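You operate a simulated robot arm through the tools that you are given. There is no shell and no other tool. Be economical: measure what you need, move in short steps, check, and stop when the job is done.

The job below is to be done with a simulated two-armed robot. You get a single attempt, and the scene is never put back.

JOB
Take the lid off the purple tin and lay it down on the boiler bench top.

The check looks at the end state, three seconds after you hand in, the way a careful person would. Anything else that was tipped, shoved, dropped, spilled or broken makes it a failure. Lids that push on must go on centred and level and be pressed home; caps that screw on are set level and turned clockwise until they are tight.

ROBOT AND FRAMES
Two 7-joint arms with two-finger parallel grippers on one trunk, on a base that drives. Base frame: it is fixed to the floor where the robot stands at the start and does not move with it; the origin is under the middle of the robot, x ahead of it, y to its left, z up. Lengths are in mm, angles in rad, forces in N, time in s.
The left shoulder is at the start at [60, 143, 926], the right one opposite. With the tool pointing down near the work surface each hand reaches from about 320 to 740 mm from the robot's upright axis, wherever it stands, measured 20 degrees to its own side. Payload 1.57 kg a hand.
The TCP of each hand is the grasp point between the finger pads, 30 mm short of the fingertips. In the tool frame z runs along the fingers and y along their closing line. The gripper opens to 110 mm. The fingers are 24 mm wide and 12 mm thick; the gripper's body (48 by 112 mm) begins 78 mm behind the TCP.
Orientation is that of the tool frame in the base frame, as a unit quaternion [w, x, y, z]. With the fingers straight down and closing along the base's y, the tool's x points along the base's -x, its y along +y and its z along -z.

CONTROLS
- The arms move only by the tool arm_command. It takes "left_increments", "right_increments" or both (then of equal length, played together; a hand with none holds still); each is a list of rows, each a list of 3 entries, a list of its own where there are three numbers: the turn, a rotation vector about the base's x, y, z in rad, then the shift along the base's x, y, z in mm, then the gripper command, from -1 (shut) to 1 (fully open), values between in proportion. In form: [[[rx, ry, rz], [tx, ty, tz], claw], ...]. A call has 1 to 12 rows; each row is the pose to reach, as a shift and turn from the pose commanded when the call began. A row lasts 0.2 s, in which the tool goes at most 50 mm and 0.15 rad; a call with a longer step from one row to the next is refused whole, and so is a gripper value outside its range. Where a pose cannot be reached the arm comes as near as it can. A force on the tool above 40 N (or 10 N above the force at the start of the call, whichever is more), or a blocked arm, ends the call early, and 0.2 s more pass. The fingers move at their own pace (about 45 mm/s each) and stop on an object; they squeeze with about 40 N. The grip force told is the motor's: it shows also when the fingers shut on nothing. Time passes only in rows, and 0.2 s behind the last, so rows that repeat a pose let the fingers close. The reply holds the time, the measured pose of the TCP, the force on the tool along the base axes, the opening and the grip force, in the units named above and with some noise, with the torque about the TCP (base axes, N m) and any sound that the robot's microphone picked up.
- Cameras (640 x 400 px; columns grow to the right, rows downward): "scene" is now at [48.1, -8.2, 1536.4]; the picture's right is [-0.09, -1.00, 0.00], its down [-0.75, 0.07, -0.66] and it looks along [0.66, -0.06, -0.75] (base axes); focal length 274 px, centre (320, 200). "left" rides on the left gripper at [70, -16, -141] in its tool frame; the picture's right is [0.23, 0.97, 0.00], its down [-0.86, 0.20, -0.48] and it looks along [-0.47, 0.11, 0.88] (tool axes); focal length 222 px, centre (320, 200). "right" rides on the right gripper at [70, 16, -141] in its tool frame; the picture's right is [-0.23, 0.97, 0.00], its down [-0.85, -0.20, -0.48] and it looks along [-0.47, -0.11, 0.88] (tool axes); focal length 222 px, centre (320, 200). There is no depth. A picture from a camera that has moved, and an enlarged one, comes with that camera's place and axes in the base frame and with its lens.
- get_image(camera): a new picture of that camera. The clock stands still meanwhile.
- move_column(by): slides the trunk up (or, below 0, down) by that many mm; the arms and the scene camera ride with it, the base frame stays. It gives what a move gives, with no picture.
- steer(legs): drives the robot by 1 to 6 legs, each [ahead, left, turn to the left] in mm, mm and rad, along the robot's own axes; the way and the turn of a leg run together, so that a leg with both is an arc; at most 1500 mm and 3.142 rad a leg. The arms and the cameras ride along, it lands a little off, and it stops where it bumps. It gives what a move gives.
- pan_tilt(pan, tilt): turns the head with the scene camera to pan (to the left, within 1.501 rad either way) and tilt (down, from -0.506 to 1.204), counted from straight ahead of the robot. It gives what a move gives.
- close_up(camera, box): a new picture of the part [left, top, right, bottom] of that camera's present view, enlarged. The clock stands still meanwhile.
- close_job(): hands the job in; it is judged then, once.

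Go step by step. Nothing tells you exact positions but the pictures and the camera data: compare them with the known pose of the tool, close in by small moves and look again before you grip or let go. The budget is 120 turns and 88 pictures, counting those below and the enlarged ones. Unless the task says otherwise, let go and move clear before handing in, and close with one line.

The tools are called after ">>>" as a command line: name --argument value ..., lists and objects as JSON in quotes. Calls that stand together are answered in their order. arm_command: Moves the arms, as the interface text tells. Its arguments: {"type":"object","properties":{"left_increments":{"type":"array","items":{"type":"array"}},"right_increments":{"type":"array","items":{"type":"array"}}},"required":[]} The other tools are called the same way: move_column (by) slides the trunk up or down; steer (legs) drives the base; pan_tilt (pan, tilt) turns the head that bears the scene camera; get_image (camera) takes a picture; close_up (camera, box) takes an enlarged picture of a part of a camera's view; close_job () hands the job in.

At the start:

```text
t: 0.0
left_tool_pos: [405.9, 220.2, 1056.0]
left_orientation: [0.001, 0.0, 1.0, 0.0]
left_ft_force: [0.9, 0.3, 0.0]
left_ft_torque: [-0.03, -0.01, 0.0]
left_width: 110.1
left_gripper_force: 0.0
right_tool_pos: [495.7, -186.6, 1039.7]
right_orientation: [0.0, 0.0, 1.0, 0.0]
right_ft_force: [-0.7, -0.4, 0.2]
right_ft_torque: [0.01, 0.02, 0.04]
right_width: 109.8
right_gripper_force: 0.2
trunk travel left (down, up): [-525.0, 65.0]
robot x, y, heading: [-1.6, -1.7, -0.001]
head pan, tilt: [-0.093, 0.848]
```

scene: 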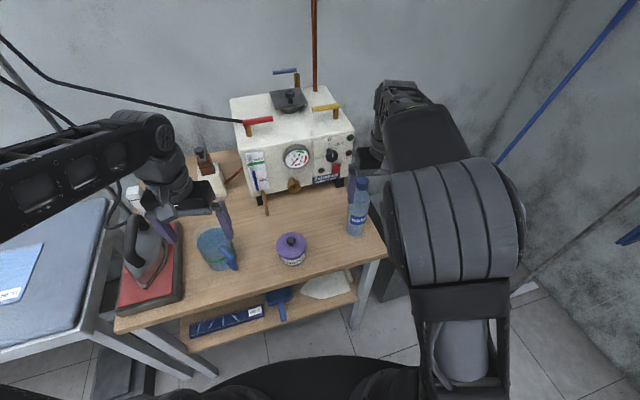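
right: 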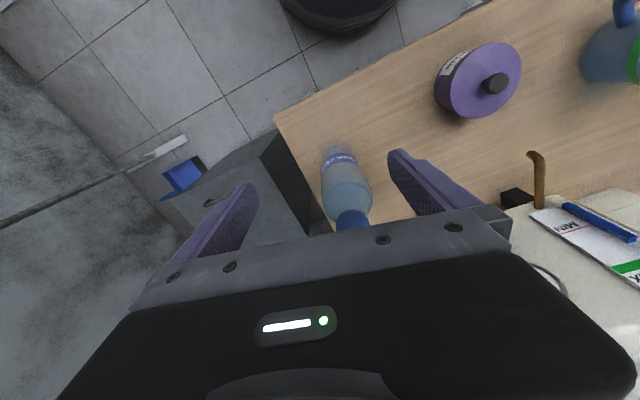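
left: 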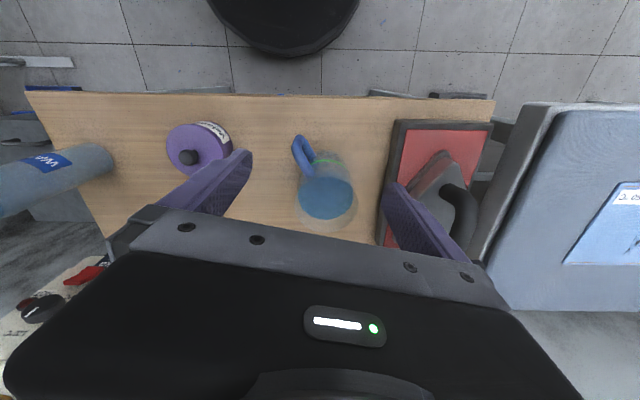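

I see the purple tin with a dark knob on its lid near the front of the wooden bench, roughly at (480, 35). I'll take close-ups to measure it.

>>> close_up --camera "scene" --box '[210, 190, 370, 290]'

>>> close_up --camera "right" --box '[400, 20, 560, 120]'

>>> close_up --camera "left" --box '[120, 100, 280, 200]'

```text
4.00 times, centred on (290, 240) of scene
camera zoom: at [48.1, -8.2, 1536.4], right [-0.09, -1.0, 0.0], down [-0.75, 0.07, -0.66], along [0.66, -0.06, -0.75], focal length 1096 px, centre (440, 40)
```

zoom: 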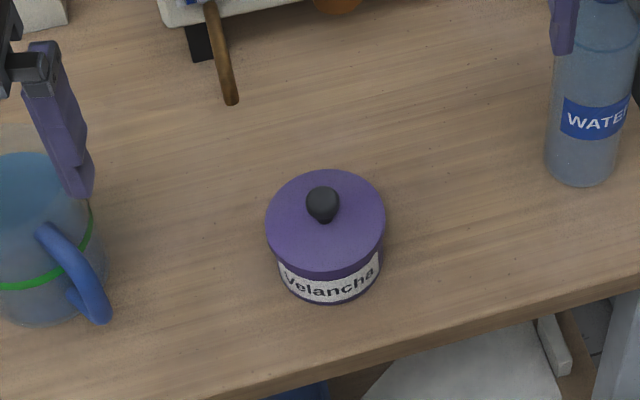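

```text
4.00 times, centred on (480, 70) of right
camera zoom: at [427.6, -169.5, 1181.0], right [0.23, 0.97, 0.0], down [0.85, -0.2, 0.48], along [0.47, -0.11, -0.88], focal length 888 px, centre (-320, 720)
```

zoom: 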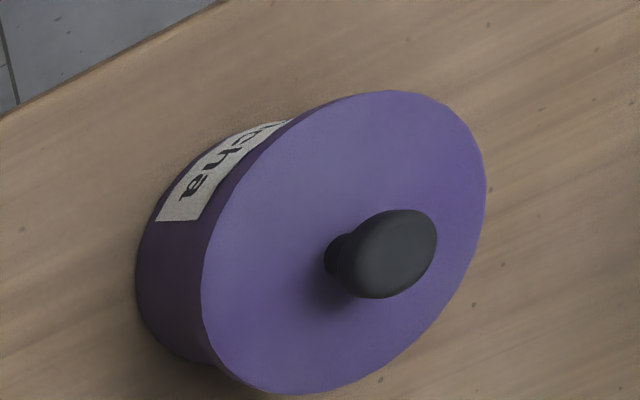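

```text
4.00 times, centred on (200, 150) of left
camera zoom: at [335.7, 203.3, 1196.2], right [-0.23, 0.97, 0.0], down [0.86, 0.2, 0.48], along [0.47, 0.11, -0.88], focal length 888 px, centre (800, 400)
```

zoom: 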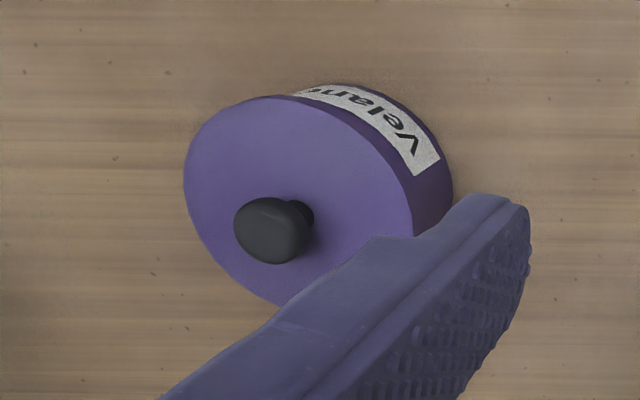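

The three views agree: knob centre at about (482, 37, 876), lid about 86 mm wide. I'll use the right hand, lifting and backing away from the bottle first, then moving over the knob with the fingers partly closed.

>>> arm_command --right_increments '[[[0, 0, 0], [-5, 0, 40], 1], [[0, 0, 0], [-14, 20, 70], 0.5], [[0, 0, 0], [-14, 65, 70], 0.1], [[0, 0, 0], [-14, 110, 70], 0.1], [[0, 0, 0], [-14, 155, 70], 0.1], [[0, 0, 0], [-14, 200, 60], 0.1], [[0, 0, 0], [-14, 223, 20], 0.1], [[0, 0, 0], [-14, 223, -20], 0.1], [[0, 0, 0], [-14, 223, -60], 0.1], [[0, 0, 0], [-14, 223, -80], 0.1]]'

>>> get_image --camera "right"

>>> get_image --camera "scene"

```text
t: 2.2
left_tool_pos: [405.3, 218.8, 1055.7]
left_orientation: [0.0, 0.0, 1.0, 0.0]
left_ft_force: [0.4, 0.5, 0.2]
left_ft_torque: [0.02, 0.02, -0.02]
left_width: 109.8
left_gripper_force: 0.0
right_tool_pos: [481.5, 38.6, 959.4]
right_orientation: [0.001, 0.0, 1.0, 0.0]
right_ft_force: [-0.6, 0.5, -0.3]
right_ft_torque: [0.01, -0.04, 0.0]
right_width: 60.5
right_gripper_force: 0.0
right hand out of reach, approached as far as the arm can: row 4, 5, 6
trunk travel left (down, up): [-525.0, 65.0]
robot x, y, heading: [1.1, -4.4, 0.003]
head pan, tilt: [-0.093, 0.848]
```

```text
81 pictures are left
camera right: at [412.7, 54.9, 1098.7], right [0.23, 0.97, 0.0], down [0.85, -0.2, 0.48], along [0.47, -0.11, -0.88], focal length 222 px, centre (320, 200)
```

right: 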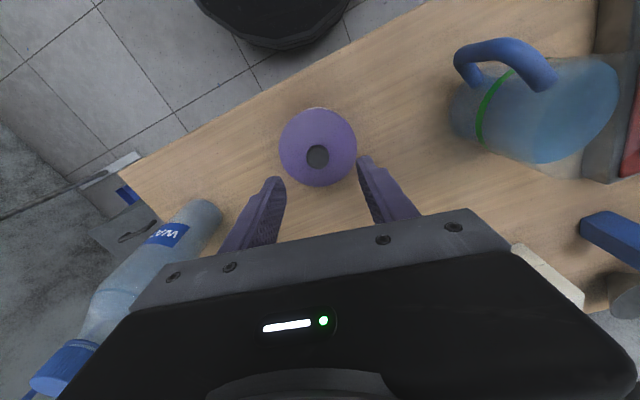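

```text
80 pictures are left
camera scene: at [48.2, -8.4, 1536.4], right [-0.09, -1.0, 0.0], down [-0.75, 0.07, -0.66], along [0.66, -0.06, -0.75], focal length 274 px, centre (320, 200)
```

scene: 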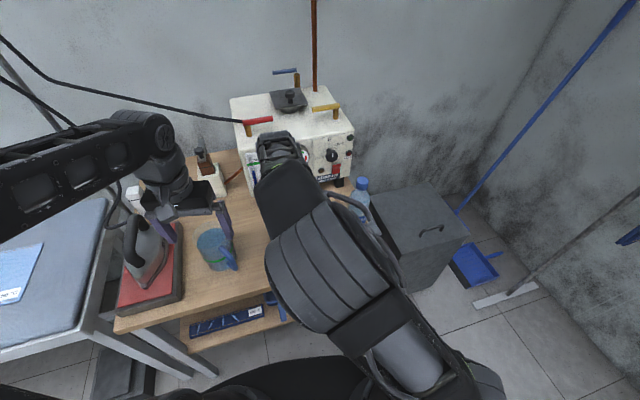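

The hand is centred over the knob to within 2 mm. I'll descend partway and look again to measure the lid top height.

>>> arm_command --right_increments '[[[0, 0, 0], [0, -1.5, -25], 0.1], [[0, 0, 0], [0, -1.5, -50], 0.1], [[0, 0, 0], [0, -1.5, -50], 0.1]]'

>>> close_up --camera "right" --box '[200, 80, 440, 230]'

```text
t: 3.0
left_tool_pos: [404.6, 220.2, 1055.3]
left_orientation: [0.0, 0.0, 1.0, 0.0]
left_ft_force: [0.3, -0.6, -0.5]
left_ft_torque: [0.02, 0.0, -0.01]
left_width: 110.0
left_gripper_force: 0.0
right_tool_pos: [483.9, 36.2, 910.1]
right_orientation: [0.001, -0.001, 1.0, 0.0]
right_ft_force: [0.1, -0.1, -0.1]
right_ft_torque: [0.02, 0.02, 0.0]
right_width: 60.4
right_gripper_force: 0.0
trunk travel left (down, up): [-525.0, 65.0]
robot x, y, heading: [-0.5, 1.5, -0.006]
head pan, tilt: [-0.093, 0.848]
```

```text
2.67 times, centred on (320, 155) of right
camera zoom: at [414.8, 52.9, 1051.1], right [0.23, 0.97, 0.0], down [0.85, -0.2, 0.48], along [0.47, -0.11, -0.88], focal length 592 px, centre (320, 320)
```

zoom: 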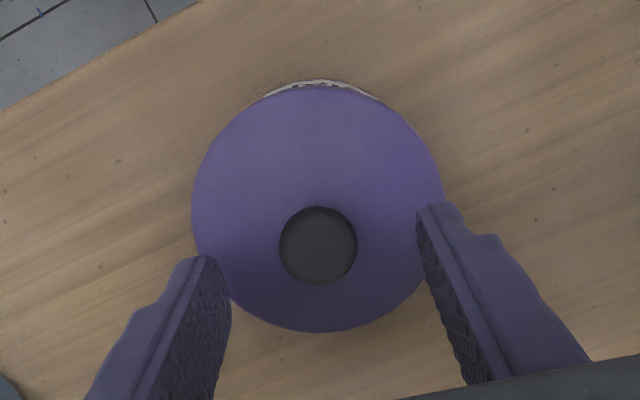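

The lid top is at about z 852 and the knob is 24 mm wide. I'll lower so the fingertips sit about 5 mm above the lid, then close on the knob.

>>> arm_command --right_increments '[[[0, 0, 0], [-1, 0, -12], 0.1], [[0, 0, 0], [-1, 0, -23], 0.0], [[0, 0, 0], [-1, 0, -23], -1], [[0, 0, 0], [-1, 0, -23], -1], [[0, 0, 0], [-1, 0, -23], -1], [[0, 0, 0], [-1, 0, -23], -1]]'

>>> close_up --camera "right" --box '[200, 80, 440, 230]'

```text
t: 4.4
left_tool_pos: [404.1, 218.9, 1056.4]
left_orientation: [0.0, 0.0, 1.0, 0.0]
left_ft_force: [-0.4, 0.7, 0.3]
left_ft_torque: [0.02, 0.01, 0.01]
left_width: 110.1
left_gripper_force: 0.0
right_tool_pos: [484.0, 37.4, 888.8]
right_orientation: [0.003, -0.001, 1.0, 0.001]
right_ft_force: [2.7, -4.9, 30.9]
right_ft_torque: [-0.19, 0.1, -0.02]
right_width: 22.4
right_gripper_force: 32.2
trunk travel left (down, up): [-525.0, 65.0]
robot x, y, heading: [1.6, 3.1, -0.001]
head pan, tilt: [-0.093, 0.848]
```

```text
2.67 times, centred on (320, 155) of right
camera zoom: at [414.2, 53.2, 1029.7], right [0.23, 0.97, 0.0], down [0.85, -0.2, 0.48], along [0.47, -0.11, -0.88], focal length 592 px, centre (320, 320)
```

zoom: 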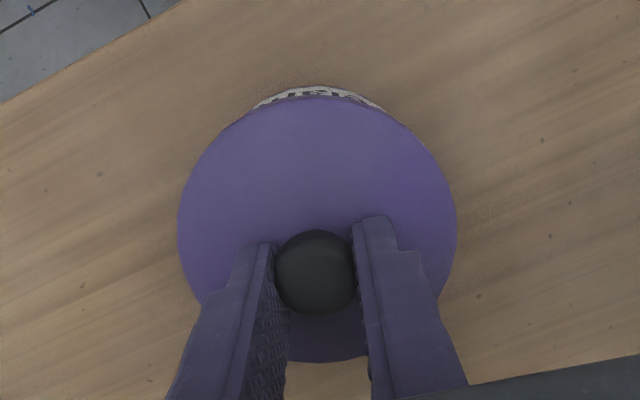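

The knob is gripped at 22 mm, though the fingertips are pressing down a little. I'll lift slowly in small steps and watch whether the tin stays.

>>> arm_command --right_increments '[[[0, 0, 0], [0, 0, 2], -1], [[0, 0, 0], [0, 0, 4], -1], [[0, 0, 0], [0, 0, 6], -1]]'

>>> close_up --camera "right" --box '[200, 80, 440, 230]'

```text
t: 5.2
left_tool_pos: [405.2, 220.7, 1055.1]
left_orientation: [0.0, 0.0, 1.0, 0.0]
left_ft_force: [0.0, -0.4, 0.9]
left_ft_torque: [-0.02, -0.03, 0.01]
left_width: 110.1
left_gripper_force: 0.1
right_tool_pos: [482.4, 36.2, 891.9]
right_orientation: [-0.001, 0.0, 1.0, 0.0]
right_ft_force: [0.1, 0.6, -2.5]
right_ft_torque: [-0.03, -0.01, 0.0]
right_width: 22.4
right_gripper_force: 34.2
trunk travel left (down, up): [-525.0, 65.0]
robot x, y, heading: [-0.5, -1.7, 0.002]
head pan, tilt: [-0.093, 0.848]
```

```text
2.67 times, centred on (320, 155) of right
camera zoom: at [412.7, 52.9, 1033.1], right [0.23, 0.97, 0.0], down [0.86, -0.2, 0.48], along [0.46, -0.11, -0.88], focal length 592 px, centre (320, 320)
```

zoom: 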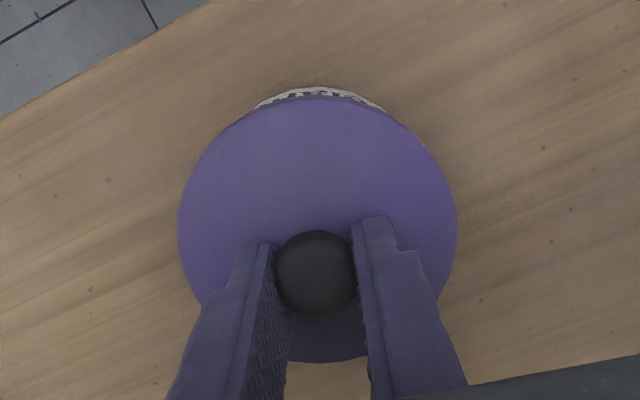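

The lid moved up 3 mm with a load of about 2.5 N. I'll raise 10 mm more and check whether the tin stays on the bench.

>>> arm_command --right_increments '[[[0, 0, 0], [0, 0, 4], -1], [[0, 0, 0], [0, 0, 8], -1], [[0, 0, 0], [0, 0, 10], -1], [[0, 0, 0], [0, 0, 10], -1]]'

>>> close_up --camera "right" --box '[200, 80, 440, 230]'

>>> get_image --camera "left"

```text
t: 6.2
left_tool_pos: [406.4, 218.9, 1055.6]
left_orientation: [-0.001, 0.0, 1.0, 0.0]
left_ft_force: [-0.3, 0.2, 0.4]
left_ft_torque: [-0.04, 0.01, 0.0]
left_width: 110.1
left_gripper_force: 0.1
right_tool_pos: [480.6, 36.2, 902.1]
right_orientation: [0.0, 0.0, 1.0, 0.0]
right_ft_force: [0.3, 0.5, -3.3]
right_ft_torque: [0.0, 0.01, -0.03]
right_width: 22.3
right_gripper_force: 35.1
trunk travel left (down, up): [-525.0, 65.0]
robot x, y, heading: [2.4, 1.0, -0.004]
head pan, tilt: [-0.093, 0.848]
```

```text
2.67 times, centred on (320, 155) of right
camera zoom: at [411.4, 52.6, 1043.6], right [0.23, 0.97, 0.0], down [0.86, -0.2, 0.48], along [0.47, -0.11, -0.88], focal length 592 px, centre (320, 320)
```

zoom: 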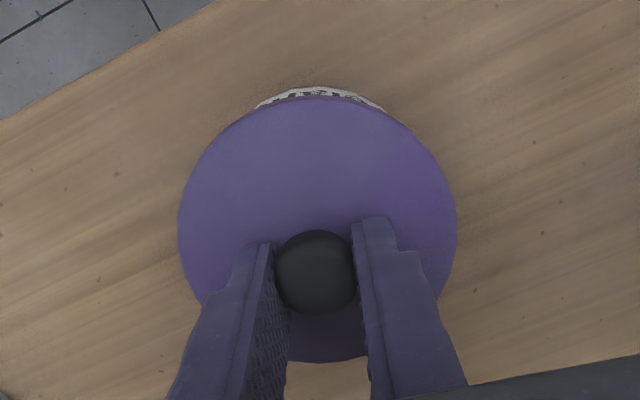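

```text
75 pictures are left
camera left: at [335.9, 203.3, 1196.1], right [-0.23, 0.97, 0.0], down [0.86, 0.2, 0.48], along [0.47, 0.11, -0.88], focal length 222 px, centre (320, 200)
```

left: 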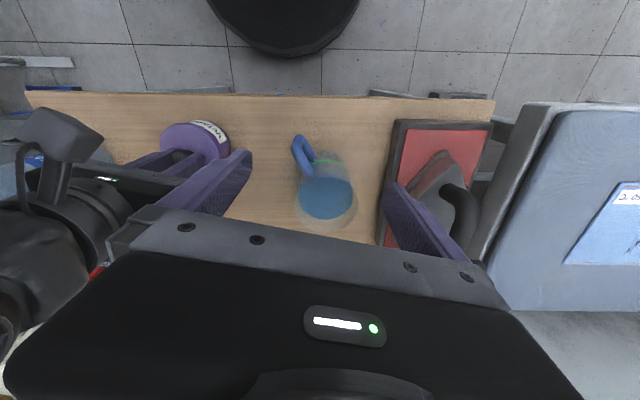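

The label shows no more than before, so the whole tin is rising with the lid (3.3 N), meaning it's a tight push fit. I'll set it back down, release, and later hold the body with the left hand.

>>> arm_command --right_increments '[[[0, 0, 0], [0, 0, -5], -1], [[0, 0, 0], [0, 0, -9], -1], [[0, 0, 0], [0, 0, -11], -1], [[0, 0, 0], [0, 0, -11], -1]]'

```text
t: 7.2
left_tool_pos: [406.1, 219.9, 1056.0]
left_orientation: [0.0, 0.0, 1.0, 0.0]
left_ft_force: [-0.2, 0.0, -0.1]
left_ft_torque: [-0.01, 0.03, -0.02]
left_width: 110.2
left_gripper_force: 0.1
right_tool_pos: [480.4, 36.1, 889.9]
right_orientation: [0.0, 0.0, 1.0, 0.0]
right_ft_force: [0.0, -1.1, -2.6]
right_ft_torque: [0.0, -0.01, -0.01]
right_width: 22.4
right_gripper_force: 34.7
trunk travel left (down, up): [-525.0, 65.0]
robot x, y, heading: [-2.0, 0.5, 0.001]
head pan, tilt: [-0.093, 0.848]
```

>>> arm_command --right_increments '[[[0, 0, 0], [0, 0, -1], -1], [[0, 0, 0], [0, 0, -2], -1], [[0, 0, 0], [0, 0, -2], -1]]'

```text
t: 8.0
left_tool_pos: [405.8, 219.4, 1055.8]
left_orientation: [0.0, 0.0, 1.0, 0.001]
left_ft_force: [0.9, -0.4, 0.4]
left_ft_torque: [0.0, -0.05, -0.04]
left_width: 110.2
left_gripper_force: 0.2
right_tool_pos: [480.9, 36.1, 889.0]
right_orientation: [0.0, 0.001, 1.0, 0.0]
right_ft_force: [-0.9, -1.0, -0.8]
right_ft_torque: [0.01, 0.0, 0.02]
right_width: 22.2
right_gripper_force: 35.0
trunk travel left (down, up): [-525.0, 65.0]
robot x, y, heading: [1.4, -1.4, -0.001]
head pan, tilt: [-0.093, 0.848]
```

The tin is just about on the bench (load down to under 1 N). One more millimetre, then open and rise clear.

>>> arm_command --right_increments '[[[0, 0, 0], [0, 0, -0.7], -1], [[0, 0, 0], [0, 0, -0.7], -0.5], [[0, 0, 0], [0, 0, -0.7], 0.1], [[0, 0, 0], [0, 0, -0.7], 0.1], [[0, 0, 0], [0, 0, 20], 0.1], [[0, 0, 0], [0, 0, 60], 0.1], [[0, 0, 0], [0, 0, 100], 0.1], [[0, 0, 0], [0, 0, 140], 0.1], [[0, 0, 0], [0, 0, 160], 0.1]]'

>>> get_image --camera "right"

>>> close_up --camera "left" --box '[60, 60, 300, 210]'

```text
t: 10.0
left_tool_pos: [405.3, 219.3, 1055.3]
left_orientation: [0.0, 0.001, 1.0, 0.0]
left_ft_force: [-0.3, -0.1, 0.8]
left_ft_torque: [0.04, 0.02, 0.0]
left_width: 110.0
left_gripper_force: 0.1
right_tool_pos: [480.3, 33.3, 1046.7]
right_orientation: [0.0, 0.0, 1.0, 0.001]
right_ft_force: [0.6, 0.1, 0.4]
right_ft_torque: [-0.02, 0.02, -0.01]
right_width: 60.6
right_gripper_force: 0.0
trunk travel left (down, up): [-525.0, 65.0]
robot x, y, heading: [-0.8, -1.9, -0.005]
head pan, tilt: [-0.093, 0.848]
```

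```text
74 pictures are left
camera right: at [411.9, 50.2, 1188.8], right [0.23, 0.97, 0.0], down [0.85, -0.2, 0.48], along [0.47, -0.11, -0.88], focal length 222 px, centre (320, 200)
```

right: 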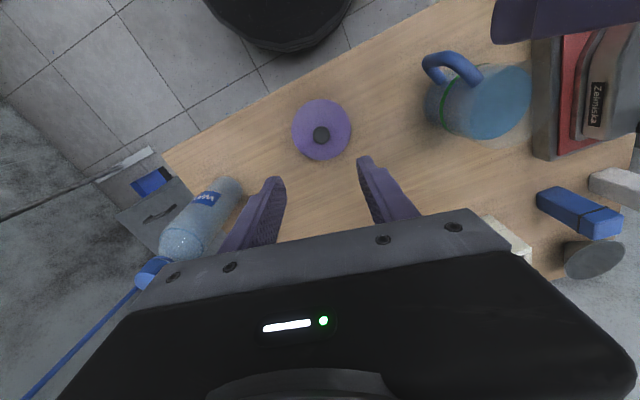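

```text
2.67 times, centred on (180, 135) of left
camera zoom: at [335.8, 203.1, 1196.2], right [-0.23, 0.97, 0.0], down [0.86, 0.2, 0.48], along [0.47, 0.11, -0.88], focal length 592 px, centre (693, 373)
```

zoom: 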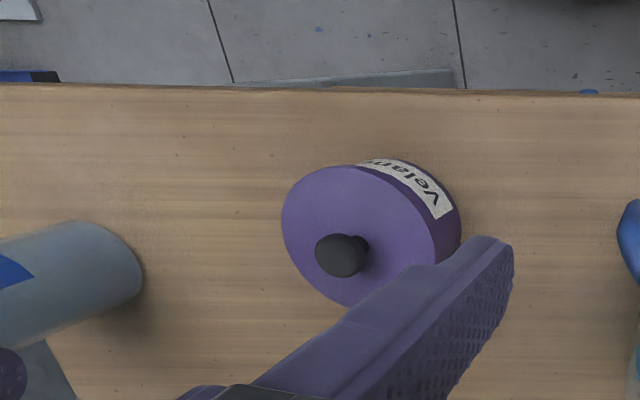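

The tin is back upright in place; the bench front edge is about 80 mm in front of its centre, so the left hand can come in nearly horizontally over that edge and hold the body. First I move the right hand aside and drive back 100 mm to give the left arm room.

>>> arm_command --right_increments '[[[0, 0, 0], [0, -45, 0], 0.1], [[0, 0, 0], [0, -90, 0], 0.1]]'

>>> steer --legs '[[-100, 0, 0]]'

```text
t: 10.6
left_tool_pos: [405.7, 218.5, 1056.5]
left_orientation: [-0.001, 0.0, 1.0, 0.0]
left_ft_force: [0.1, -0.1, 0.1]
left_ft_torque: [0.0, -0.01, -0.01]
left_width: 110.2
left_gripper_force: 0.1
right_tool_pos: [481.4, -58.3, 1051.5]
right_orientation: [0.0, 0.0, 1.0, 0.0]
right_ft_force: [-0.2, -0.4, -0.9]
right_ft_torque: [0.01, 0.01, 0.0]
right_width: 60.4
right_gripper_force: 0.0
trunk travel left (down, up): [-525.0, 65.0]
robot x, y, heading: [2.3, -0.4, 0.002]
head pan, tilt: [-0.093, 0.848]
```

```text
t: 11.7
left_tool_pos: [305.1, 219.7, 1056.1]
left_orientation: [0.001, -0.002, 1.0, 0.0]
left_ft_force: [-0.5, 0.9, -0.1]
left_ft_torque: [-0.05, -0.04, 0.0]
left_width: 110.1
left_gripper_force: 0.1
right_tool_pos: [380.9, -55.7, 1051.8]
right_orientation: [0.001, -0.002, 1.0, 0.0]
right_ft_force: [-0.1, -0.1, -0.1]
right_ft_torque: [0.01, -0.02, 0.01]
right_width: 60.3
right_gripper_force: 0.2
trunk travel left (down, up): [-525.0, 65.0]
robot x, y, heading: [-101.6, 0.4, 0.007]
head pan, tilt: [-0.093, 0.848]
```

Now I pitch the left hand forward to nearly horizontal, and bring the right hand forward again out of its way.

>>> arm_command --left_increments '[[[0, -0.147, 0], [5, -13, 0], 1], [[0, -0.294, 0], [10, -26, 0], 1], [[0, -0.441, 0], [15, -39, -5], 1], [[0, -0.588, 0], [20, -52, -10], 1], [[0, -0.735, 0], [25, -65, -15], 1], [[0, -0.882, 0], [30, -78, -20], 1], [[0, -1.029, 0], [35, -91, -30], 1], [[0, -1.176, 0], [40, -104, -40], 1], [[0, -1.323, 0], [45, -117, -50], 1], [[0, -1.47, 0], [50, -130, -60], 1]]' --right_increments '[[[0, 0, 0], [30, -10, 0], 0.1], [[0, 0, 0], [60, -20, 0], 0.1], [[0, 0, 0], [90, -20, 0], 0.1], [[0, 0, 0], [90, -20, 0], 0.1], [[0, 0, 0], [90, -20, 0], 0.1], [[0, 0, 0], [90, -20, 0], 0.1], [[0, 0, 0], [90, -20, 0], 0.1], [[0, 0, 0], [90, -20, 0], 0.1], [[0, 0, 0], [90, -20, 0], 0.1], [[0, 0, 0], [90, -20, 0], 0.1]]'

>>> get_image --camera "left"

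>>> get_image --camera "scene"

```text
t: 14.1
left_tool_pos: [398.0, 93.9, 930.3]
left_orientation: [0.607, -0.088, 0.79, -0.007]
left_ft_force: [-0.5, 0.7, -0.9]
left_ft_torque: [-0.03, -0.01, 0.01]
left_width: 110.2
left_gripper_force: 0.1
left hand out of reach, approached as far as the arm can: row 6, 7, 8, 9, 10
right_tool_pos: [473.0, -74.0, 1052.1]
right_orientation: [0.001, -0.001, 1.0, 0.0]
right_ft_force: [-0.6, 0.7, 0.8]
right_ft_torque: [-0.02, -0.03, -0.01]
right_width: 60.5
right_gripper_force: 0.1
trunk travel left (down, up): [-525.0, 65.0]
robot x, y, heading: [-97.0, -0.7, 0.008]
head pan, tilt: [-0.093, 0.848]
stopped in row 10 (left hand): the arm was blocked; the commanded pose is now the measured one
```

```text
72 pictures are left
camera left: at [246.5, 53.9, 902.3], right [-0.18, 0.93, -0.33], down [-0.27, 0.28, 0.92], along [0.94, 0.26, 0.2], focal length 222 px, centre (320, 200)
```

left: 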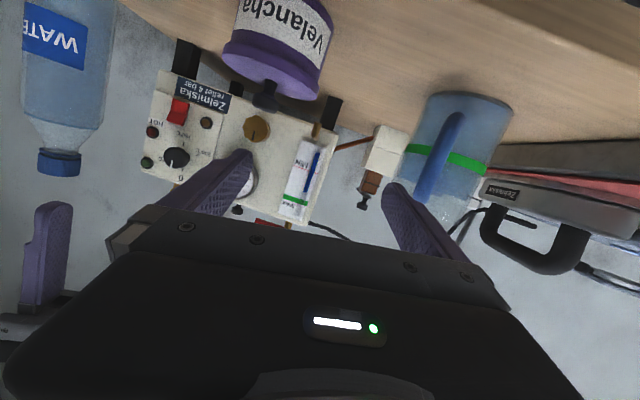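

```text
71 pictures are left
camera scene: at [-51.8, -8.2, 1536.5], right [-0.09, -1.0, 0.0], down [-0.75, 0.07, -0.66], along [0.66, -0.06, -0.75], focal length 274 px, centre (320, 200)
```

scene: 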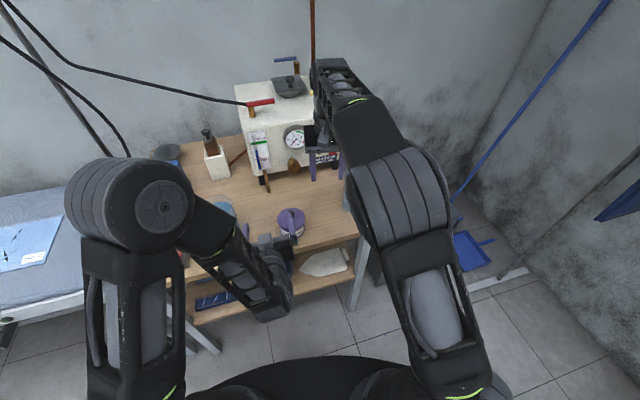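

The left arm ran out of room close to the body but is nearly horizontal. I'll back off another 40 mm and then correct the orientation while moving the hand lower and further out.

>>> steer --legs '[[-40, 0, 0]]'

>>> arm_command --left_increments '[[[0, 0, 0], [5, -10, -10], 1], [[0.03, -0.04, 0.01], [10, -25, -25], 1], [[0.06, -0.08, 0.03], [15, -40, -40], 1], [[0.09, -0.13, 0.04], [20, -55, -60], 1], [[0.117, -0.165, 0.05], [22, -70, -75], 1], [[0.117, -0.165, 0.05], [22, -70, -75], 1]]'

>>> get_image --camera "left"

```text
t: 15.0
left_tool_pos: [356.4, 93.9, 931.2]
left_orientation: [0.608, -0.088, 0.789, -0.007]
left_ft_force: [0.6, 0.3, -0.4]
left_ft_torque: [0.02, -0.02, 0.01]
left_width: 110.1
left_gripper_force: 0.1
right_tool_pos: [430.9, -74.1, 1051.7]
right_orientation: [0.002, -0.002, 1.0, 0.0]
right_ft_force: [-1.1, 0.4, 0.2]
right_ft_torque: [-0.01, -0.04, 0.01]
right_width: 60.5
right_gripper_force: 0.1
trunk travel left (down, up): [-525.0, 65.0]
robot x, y, heading: [-141.2, -4.7, 0.001]
head pan, tilt: [-0.093, 0.848]
```

```text
t: 16.4
left_tool_pos: [417.1, -8.8, 885.4]
left_orientation: [0.672, -0.072, 0.736, 0.05]
left_ft_force: [0.7, -0.2, 0.6]
left_ft_torque: [0.03, -0.04, -0.02]
left_width: 110.3
left_gripper_force: 0.0
left hand out of reach, approached as far as the arm can: row 2, 3, 4, 5, 6
right_tool_pos: [432.5, -72.6, 1051.6]
right_orientation: [0.001, -0.002, 1.0, 0.0]
right_ft_force: [0.1, 0.0, -0.4]
right_ft_torque: [0.01, -0.01, 0.02]
right_width: 60.7
right_gripper_force: 0.0
trunk travel left (down, up): [-525.0, 65.0]
robot x, y, heading: [-138.5, -1.5, 0.003]
head pan, tilt: [-0.093, 0.848]
```

```text
70 pictures are left
camera left: at [274.8, -51.4, 828.5], right [-0.19, 0.95, -0.25], down [-0.43, 0.15, 0.89], along [0.88, 0.27, 0.38], focal length 222 px, centre (320, 200)
```

left: 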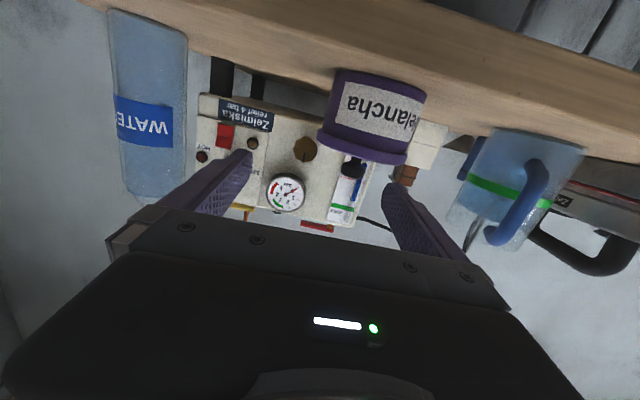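

The left arm wants to be further from its shoulder. Turning the robot about 0.6 rad to the left puts the left shoulder back and the right one forward, which suits both hands; I'll back off well clear, shift right and turn.

>>> steer --legs '[[-260, -48, 0], [0, 0, 0.6]]'

>>> get_image --camera "scene"

```text
t: 20.0
left_tool_pos: [65.1, 258.6, 885.7]
left_orientation: [0.627, -0.285, 0.682, 0.245]
left_ft_force: [-0.3, -0.1, -0.4]
left_ft_torque: [0.03, 0.02, 0.02]
left_width: 110.1
left_gripper_force: 0.1
right_tool_pos: [114.1, 213.5, 1052.5]
right_orientation: [0.001, -0.295, 0.955, 0.0]
right_ft_force: [-0.3, -0.8, -0.4]
right_ft_torque: [0.02, 0.0, 0.0]
right_width: 60.6
right_gripper_force: 0.1
trunk travel left (down, up): [-525.0, 65.0]
robot x, y, heading: [-401.2, -49.3, 0.6]
head pan, tilt: [-0.093, 0.848]
```

```text
69 pictures are left
camera scene: at [-354.9, -27.8, 1536.4], right [0.49, -0.87, 0.0], down [-0.66, -0.37, -0.66], along [0.58, 0.32, -0.75], focal length 274 px, centre (320, 200)
```

scene: 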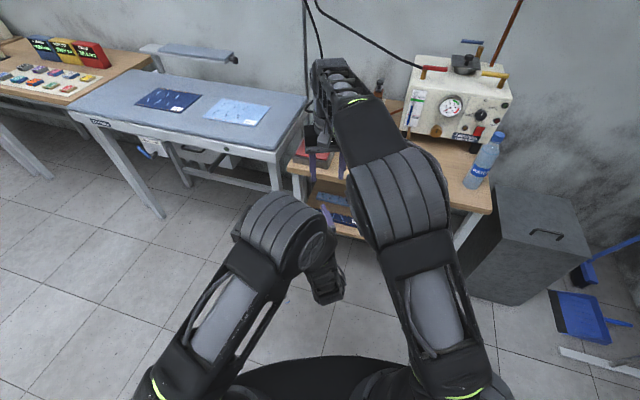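

There is good room here. I'll bring the right hand to the right of the work line, and yaw the left hand so that it will point at the tin across the bench edge.

>>> arm_command --right_increments '[[[0, 0, -0.09], [22, -42, 0], 0.1], [[0, 0, -0.18], [42, -84, 0], 0.1], [[0, 0, -0.27], [62, -126, 0], 0.1], [[0, 0, -0.36], [82, -168, 0], 0.1], [[0, 0, -0.45], [102, -210, 0], 0.1], [[0, 0, -0.54], [122, -250, 0], 0.1], [[0, 0, -0.6], [136, -275, 0], 0.1], [[0, 0, -0.6], [136, -275, 0], 0.1], [[0, 0, -0.6], [136, -275, 0], 0.1], [[0, 0, -0.6], [136, -275, 0], 0.1]]' --left_increments '[[[0, 0, 0], [0, 0, 0], 1], [[0, 0, 0], [20, -25, 0], 1], [[0, 0, -0.07], [40, -55, 0], 1], [[0, 0, -0.14], [60, -85, 0], 1], [[0, 0, -0.21], [80, -115, 0], 1], [[0, 0, -0.28], [100, -145, 0], 1], [[0, 0, -0.36], [120, -180, 0], 1], [[0, 0, -0.44], [140, -215, 0], 1], [[0, 0, -0.52], [153, -244, -5], 1], [[0, 0, -0.6], [153, -244, -11], 1]]'

>>> get_image --camera "scene"

```text
t: 22.2
left_tool_pos: [219.8, 12.6, 875.1]
left_orientation: [0.672, -0.069, 0.736, 0.047]
left_ft_force: [0.3, 0.8, 0.5]
left_ft_torque: [0.0, 0.01, -0.02]
left_width: 109.8
left_gripper_force: 0.0
right_tool_pos: [202.0, -53.5, 1067.8]
right_orientation: [0.001, -0.001, 1.0, -0.001]
right_ft_force: [0.6, 0.1, -0.8]
right_ft_torque: [-0.02, 0.02, 0.0]
right_width: 60.3
right_gripper_force: 0.0
right hand out of reach, approached as far as the arm can: row 5, 6, 7, 8, 9, 10
trunk travel left (down, up): [-525.0, 65.0]
robot x, y, heading: [-397.4, -46.6, 0.601]
head pan, tilt: [-0.093, 0.848]
```

```text
68 pictures are left
camera scene: at [-354.7, -27.3, 1536.4], right [0.49, -0.87, 0.0], down [-0.66, -0.37, -0.66], along [0.58, 0.32, -0.75], focal length 274 px, centre (320, 200)
```

scene: 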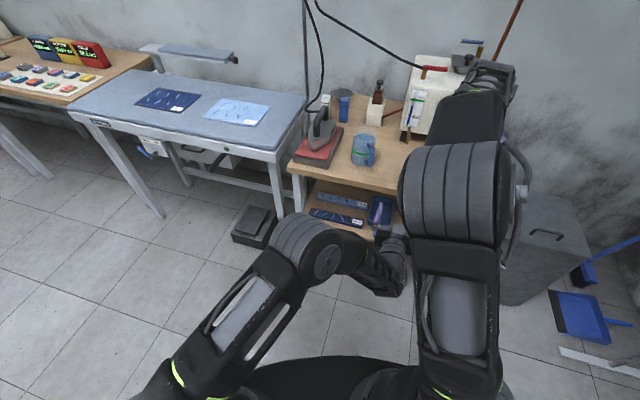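

Left hand now points correctly (nearly level, slightly down). I'll test it at grasp height here, clear of the bench, before driving in.

>>> arm_command --left_increments '[[[0.004, 0.0, 0], [-10, 0, -20], 1], [[0.01, 0.0, 0], [-20, 0, -40], 1], [[0.02, 0.0, 0], [-30, 0, -56], 1], [[0.02, 0.0, 0], [-40, 0, -56], 1], [[0.02, 0.0, 0], [-40, 0, -56], 1]]'

>>> get_image --camera "left"

```text
t: 23.4
left_tool_pos: [179.0, 15.7, 817.9]
left_orientation: [0.673, -0.064, 0.735, 0.057]
left_ft_force: [-0.3, -0.1, -0.9]
left_ft_torque: [0.02, 0.0, 0.0]
left_width: 109.9
left_gripper_force: 0.2
right_tool_pos: [202.6, -54.7, 1067.3]
right_orientation: [0.001, 0.0, 1.0, 0.001]
right_ft_force: [0.1, 0.3, -0.7]
right_ft_torque: [0.0, 0.01, -0.03]
right_width: 60.4
right_gripper_force: 0.1
trunk travel left (down, up): [-525.0, 65.0]
robot x, y, heading: [-400.6, -50.7, 0.596]
head pan, tilt: [-0.093, 0.848]
```

```text
67 pictures are left
camera left: at [35.6, -26.1, 761.4], right [-0.18, 0.96, -0.23], down [-0.43, 0.13, 0.89], along [0.88, 0.26, 0.39], focal length 222 px, centre (320, 200)
```

left: 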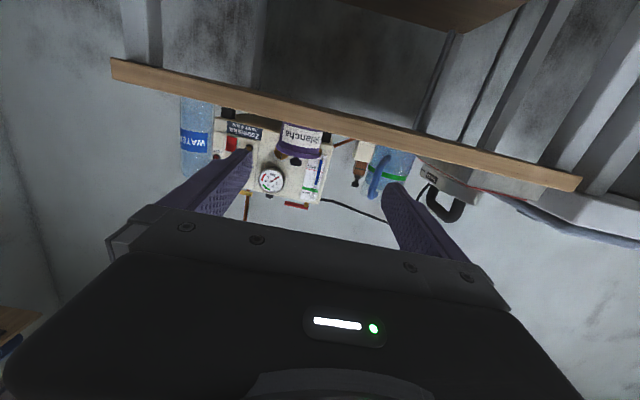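

The left hand reaches grasp height level and straight. Now I drive forward so the fingertips stop about 80 mm short of the tin.

>>> steer --legs '[[162, -107.6, 0]]'

>>> get_image --camera "left"

>>> get_image --camera "right"

```text
t: 24.9
left_tool_pos: [374.3, 17.5, 818.1]
left_orientation: [0.672, -0.064, 0.736, 0.057]
left_ft_force: [-0.1, 0.1, -0.6]
left_ft_torque: [-0.02, -0.01, -0.04]
left_width: 110.0
left_gripper_force: 0.1
right_tool_pos: [398.4, -50.4, 1066.2]
right_orientation: [0.001, -0.001, 1.0, 0.0]
right_ft_force: [-0.1, 0.1, 1.2]
right_ft_torque: [-0.04, -0.01, 0.02]
right_width: 60.7
right_gripper_force: 0.0
trunk travel left (down, up): [-525.0, 65.0]
robot x, y, heading: [-204.6, -45.5, 0.61]
head pan, tilt: [-0.093, 0.848]
```

```text
66 pictures are left
camera left: at [231.7, -24.1, 761.0], right [-0.19, 0.96, -0.23], down [-0.43, 0.13, 0.89], along [0.88, 0.26, 0.38], focal length 222 px, centre (320, 200)
```

left: 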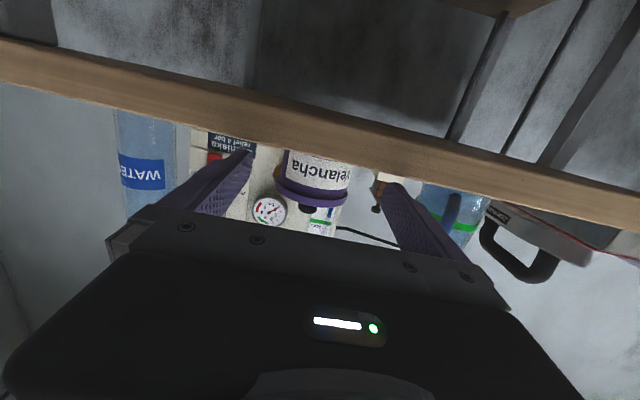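

```text
65 pictures are left
camera right: at [330.3, -35.2, 1207.5], right [0.22, 0.97, 0.0], down [0.86, -0.2, 0.48], along [0.47, -0.11, -0.88], focal length 222 px, centre (320, 200)
```

right: 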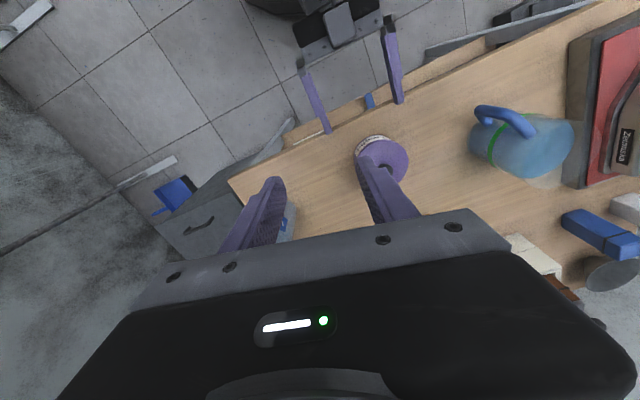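

Both fingers are over the bench edge and straddle the tin's line. I'll zoom in to check lateral alignment and the height of the lid seam.

>>> close_up --camera "right" --box '[280, 10, 440, 210]'

>>> close_up --camera "left" --box '[240, 120, 400, 220]'

```text
2.00 times, centred on (360, 110) of right
camera zoom: at [330.3, -35.2, 1207.5], right [0.22, 0.97, 0.0], down [0.86, -0.2, 0.48], along [0.47, -0.11, -0.88], focal length 444 px, centre (240, 380)
```

zoom: 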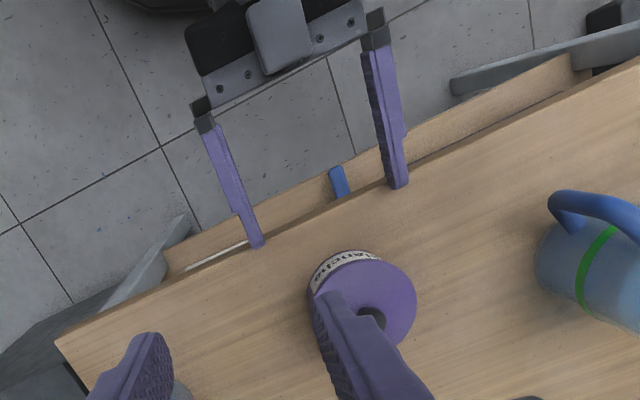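

```text
4.00 times, centred on (320, 170) of left
camera zoom: at [231.7, -24.1, 761.0], right [-0.19, 0.96, -0.23], down [-0.43, 0.13, 0.89], along [0.88, 0.26, 0.38], focal length 888 px, centre (320, 320)
```

zoom: 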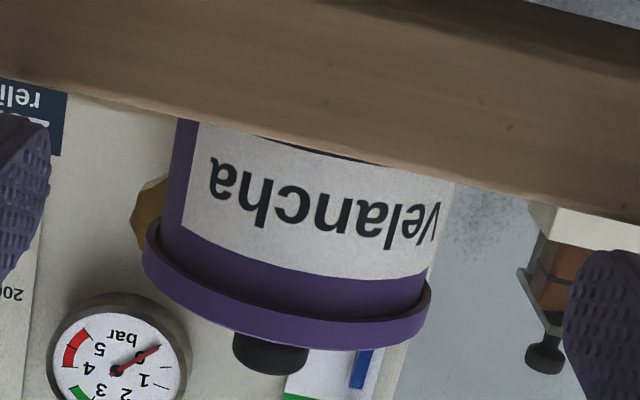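

Lid seam is at about z 849, so the body (80 mm wide) has ample height for the fingers, and the hand is aligned within 2 mm. I'll raise 4 mm and drive forward 40 mm.

>>> arm_command --left_increments '[[[0, 0, 0], [0, 0, 5], 1], [[0, 0, 0], [0, 0, 5], 1]]'

>>> steer --legs '[[36, -17, 0]]'

>>> close_up --camera "left" --box '[200, 100, 440, 250]'

>>> get_image --camera "right"

```text
t: 25.5
left_tool_pos: [373.6, 18.3, 823.5]
left_orientation: [0.672, -0.064, 0.735, 0.057]
left_ft_force: [0.4, 0.8, 0.6]
left_ft_torque: [-0.02, -0.02, 0.02]
left_width: 110.3
left_gripper_force: 0.1
right_tool_pos: [398.3, -51.6, 1066.8]
right_orientation: [0.001, -0.002, 1.0, 0.0]
right_ft_force: [-0.1, -0.5, -0.4]
right_ft_torque: [0.01, 0.0, 0.03]
right_width: 60.7
right_gripper_force: 0.0
trunk travel left (down, up): [-525.0, 65.0]
robot x, y, heading: [-206.3, -45.7, 0.603]
head pan, tilt: [-0.093, 0.848]
```

```text
t: 26.4
left_tool_pos: [415.2, 24.1, 822.8]
left_orientation: [0.672, -0.065, 0.735, 0.057]
left_ft_force: [0.9, -0.2, 0.1]
left_ft_torque: [-0.01, -0.02, 0.0]
left_width: 109.8
left_gripper_force: 0.0
right_tool_pos: [440.4, -45.3, 1065.6]
right_orientation: [-0.001, -0.001, 1.0, 0.0]
right_ft_force: [0.6, 0.2, -1.2]
right_ft_torque: [0.0, 0.03, -0.03]
right_width: 60.6
right_gripper_force: 0.1
trunk travel left (down, up): [-525.0, 65.0]
robot x, y, heading: [-161.9, -38.4, 0.602]
head pan, tilt: [-0.093, 0.848]
```

```text
2.67 times, centred on (320, 175) of left
camera zoom: at [272.3, -17.4, 765.5], right [-0.19, 0.96, -0.23], down [-0.43, 0.13, 0.89], along [0.88, 0.26, 0.38], focal length 592 px, centre (320, 267)
```

zoom: 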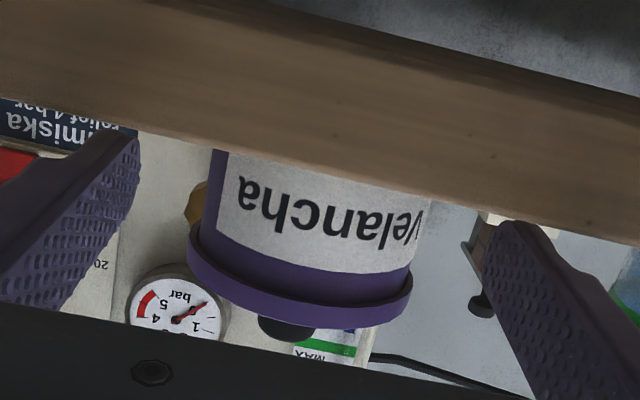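

```text
61 pictures are left
camera right: at [370.4, -28.8, 1207.2], right [0.23, 0.97, 0.0], down [0.86, -0.2, 0.48], along [0.47, -0.11, -0.88], focal length 222 px, centre (320, 200)
```

right: 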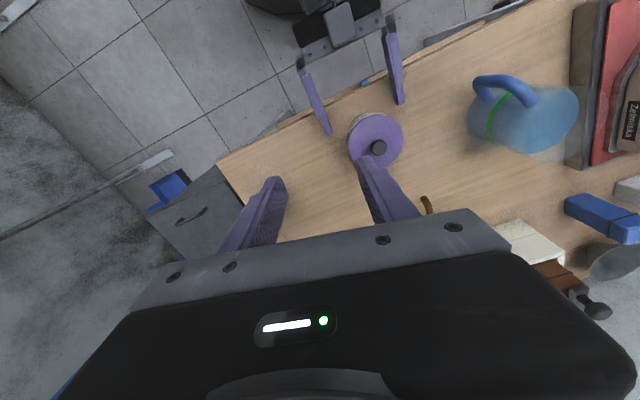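

Still aligned. Now the arm slides the fingers forward 55 mm to straddle the tin body.

>>> arm_command --left_increments '[[[0, 0, 0], [14, 2.8, 0], 1], [[0, 0, 0], [28, 5.6, 0], 1], [[0, 0, 0], [42, 8.4, 0], 1], [[0, 0, 0], [54.5, 11.2, 0], 1], [[0, 0, 0], [54.5, 11.2, 0], 1]]'

>>> close_up --camera "left" --box '[160, 70, 480, 270]'

>>> close_up --camera "right" --box '[280, 10, 440, 210]'

```text
t: 27.6
left_tool_pos: [470.6, 33.2, 824.5]
left_orientation: [0.673, -0.064, 0.735, 0.057]
left_ft_force: [0.6, 0.6, 1.3]
left_ft_torque: [0.02, -0.03, -0.03]
left_width: 110.1
left_gripper_force: 0.0
right_tool_pos: [437.6, -45.2, 1066.2]
right_orientation: [0.001, -0.001, 1.0, 0.001]
right_ft_force: [0.4, 0.4, 0.1]
right_ft_torque: [0.04, 0.02, -0.01]
right_width: 60.8
right_gripper_force: 0.1
trunk travel left (down, up): [-525.0, 65.0]
robot x, y, heading: [-165.1, -42.4, 0.603]
head pan, tilt: [-0.093, 0.848]
```

```text
2.00 times, centred on (320, 170) of left
camera zoom: at [327.5, -7.3, 767.0], right [-0.19, 0.96, -0.23], down [-0.43, 0.13, 0.89], along [0.88, 0.26, 0.39], focal length 444 px, centre (320, 260)
```

zoom: 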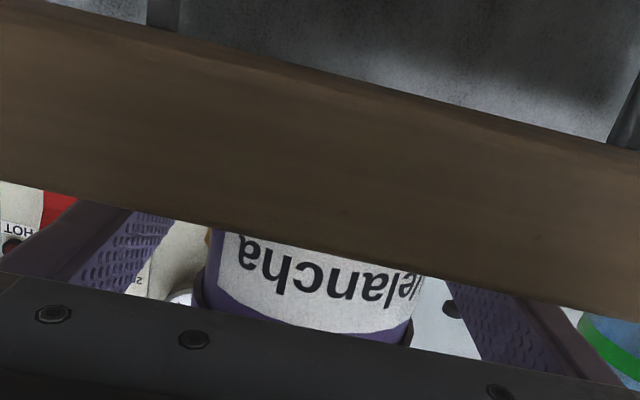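

```text
2.00 times, centred on (360, 110) of right
camera zoom: at [368.8, -29.0, 1208.0], right [0.23, 0.97, 0.0], down [0.85, -0.2, 0.48], along [0.47, -0.11, -0.88], focal length 444 px, centre (240, 380)
```

zoom: 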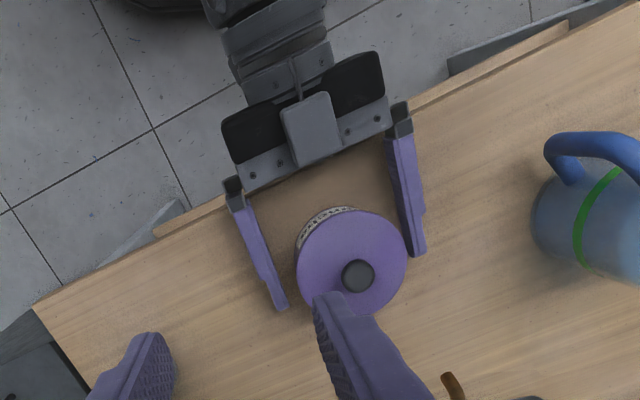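

The fingers straddle the body evenly. Closing the left hand on it.

>>> arm_command --left_increments '[[[0, 0, 0], [0, 0, 0], 0.5], [[0, 0, 0], [0, 0, 0], 0.2], [[0, 0, 0], [0, 0, 0], -1], [[0, 0, 0], [0, 0, 0], -1], [[0, 0, 0], [0, 0, 0], -1]]'

>>> get_image --camera "right"

```text
t: 28.8
left_tool_pos: [470.2, 34.8, 823.8]
left_orientation: [0.673, -0.063, 0.735, 0.056]
left_ft_force: [0.1, 1.1, 0.0]
left_ft_torque: [0.11, 0.04, 0.01]
left_width: 77.8
left_gripper_force: 40.2
right_tool_pos: [438.0, -45.1, 1067.2]
right_orientation: [0.001, -0.002, 1.0, 0.0]
right_ft_force: [0.4, -0.3, -0.6]
right_ft_torque: [-0.01, -0.02, 0.0]
right_width: 60.6
right_gripper_force: 0.0
trunk travel left (down, up): [-525.0, 65.0]
robot x, y, heading: [-164.9, -37.0, 0.602]
head pan, tilt: [-0.093, 0.848]
```

```text
58 pictures are left
camera right: at [368.8, -28.9, 1208.0], right [0.23, 0.97, 0.0], down [0.85, -0.2, 0.48], along [0.47, -0.11, -0.88], focal length 222 px, centre (320, 200)
```

right: 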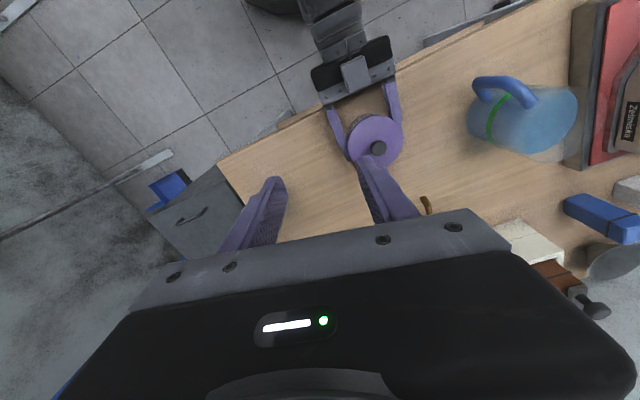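

The body is held firmly at 77.8 mm width. Now the right hand goes over the knob.

>>> arm_command --right_increments '[[[0, 0, 0], [14, 27, -20], 0.1], [[0, 0, 0], [28, 54, -40], 0.1], [[0, 0, 0], [42, 81, -65], 0.1], [[0, 0, 0], [42, 81, -100], 0.1], [[0, 0, 0], [42, 81, -130], 0.1], [[0, 0, 0], [42, 81, -148], 0.1], [[0, 0, 0], [42, 81, -148], 0.1]]'

>>> close_up --camera "right" --box '[200, 80, 440, 230]'

```text
t: 30.4
left_tool_pos: [470.2, 33.1, 825.6]
left_orientation: [0.672, -0.065, 0.735, 0.057]
left_ft_force: [-0.2, -0.6, 1.7]
left_ft_torque: [0.12, 0.04, 0.0]
left_width: 77.9
left_gripper_force: 40.1
right_tool_pos: [418.0, 45.7, 939.6]
right_orientation: [0.002, -0.001, 1.0, 0.0]
right_ft_force: [0.4, -0.1, -0.6]
right_ft_torque: [-0.02, 0.02, -0.01]
right_width: 60.5
right_gripper_force: 0.1
right hand out of reach, approached as far as the arm can: row 1, 2, 3, 4, 5, 6, 7
trunk travel left (down, up): [-525.0, 65.0]
robot x, y, heading: [-168.7, -39.3, 0.599]
head pan, tilt: [-0.093, 0.848]
```

```text
2.67 times, centred on (320, 155) of right
camera zoom: at [348.6, 61.0, 1080.3], right [0.23, 0.97, 0.0], down [0.85, -0.2, 0.48], along [0.47, -0.11, -0.88], focal length 592 px, centre (320, 320)
```

zoom: 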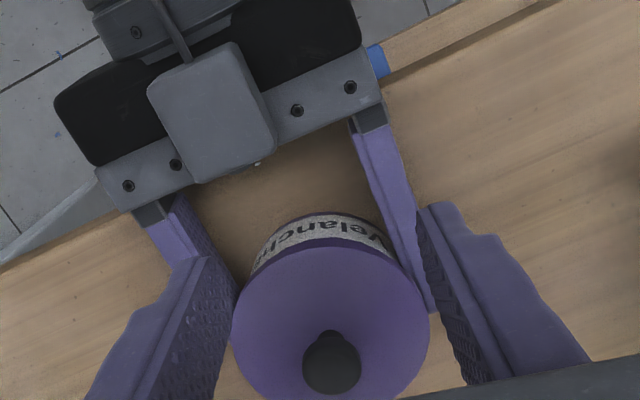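

The right hand stopped short at x 418. I'll retry with its wrist yawed back to the robot's own heading, which may free the reach, staying above the knob.

>>> arm_command --right_increments '[[[0, 0, 0.14], [-20, 0, 5], 0.1], [[0, 0, 0.28], [-10, 0, 5], 0.1], [[0, 0, 0.42], [0, 0, 5], 0.1], [[0, 0, 0.56], [0, 0, 5], 0.1], [[0, 0, 0.6], [0, 0, 5], 0.1], [[0, 0, 0.6], [0, 0, 5], 0.1]]'

>>> get_image --camera "scene"

```text
t: 31.8
left_tool_pos: [468.7, 34.4, 824.0]
left_orientation: [0.673, -0.064, 0.735, 0.057]
left_ft_force: [0.2, -0.4, 1.8]
left_ft_torque: [0.14, 0.01, -0.04]
left_width: 77.8
left_gripper_force: 40.0
right_tool_pos: [416.8, 46.9, 942.6]
right_orientation: [0.001, -0.297, 0.955, 0.0]
right_ft_force: [0.1, 0.7, 0.5]
right_ft_torque: [0.04, 0.04, 0.0]
right_width: 60.4
right_gripper_force: 0.1
trunk travel left (down, up): [-525.0, 65.0]
robot x, y, heading: [-162.9, -40.3, 0.599]
head pan, tilt: [-0.093, 0.848]
```

```text
56 pictures are left
camera scene: at [-119.7, -20.0, 1536.4], right [0.49, -0.87, 0.0], down [-0.65, -0.37, -0.66], along [0.58, 0.32, -0.75], focal length 274 px, centre (320, 200)
```

scene: 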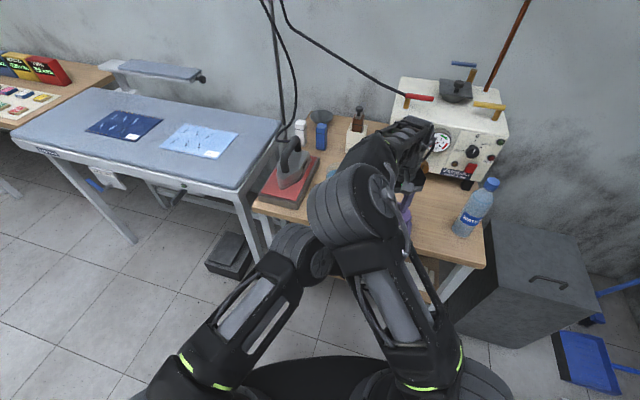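

No reach complaint now. I'll move from here toward a point above the knob.

>>> arm_command --right_increments '[[[0, 0, 0], [15, -2.5, 0], 0.1], [[0, 0, 0], [30, -5, 0], 0.1], [[0, 0, 0], [45, -8, -5], 0.1], [[0, 0, 0], [62, -10, -15], 0.1], [[0, 0, 0], [62, -10, -20], 0.1]]'

>>> close_up --camera "right" --box '[200, 80, 440, 230]'

```text
t: 33.0
left_tool_pos: [470.0, 34.1, 824.7]
left_orientation: [0.673, -0.064, 0.735, 0.056]
left_ft_force: [-1.0, 0.2, 1.1]
left_ft_torque: [0.14, 0.03, 0.03]
left_width: 77.9
left_gripper_force: 40.6
right_tool_pos: [418.2, 44.5, 938.8]
right_orientation: [0.001, -0.297, 0.955, 0.0]
right_ft_force: [0.1, -0.2, 0.0]
right_ft_torque: [0.04, -0.01, 0.02]
right_width: 60.7
right_gripper_force: 0.0
right hand out of reach, approached as far as the arm can: row 1, 2, 3, 4, 5
trunk travel left (down, up): [-525.0, 65.0]
robot x, y, heading: [-163.4, -39.9, 0.601]
head pan, tilt: [-0.093, 0.848]
```

```text
2.67 times, centred on (320, 155) of right
camera zoom: at [351.4, 18.4, 1079.9], right [-0.36, 0.93, 0.0], down [0.82, 0.32, 0.48], along [0.45, 0.17, -0.88], focal length 592 px, centre (320, 320)
```

zoom: 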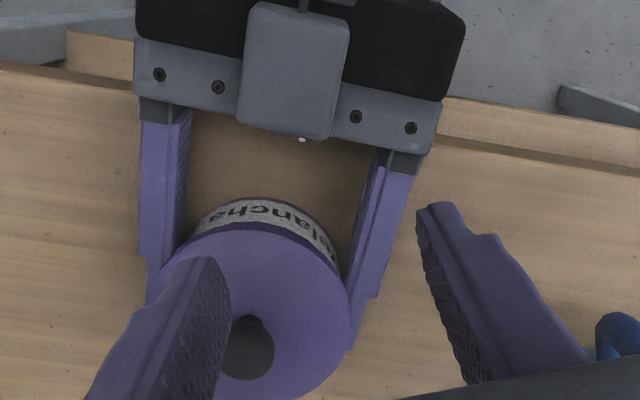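

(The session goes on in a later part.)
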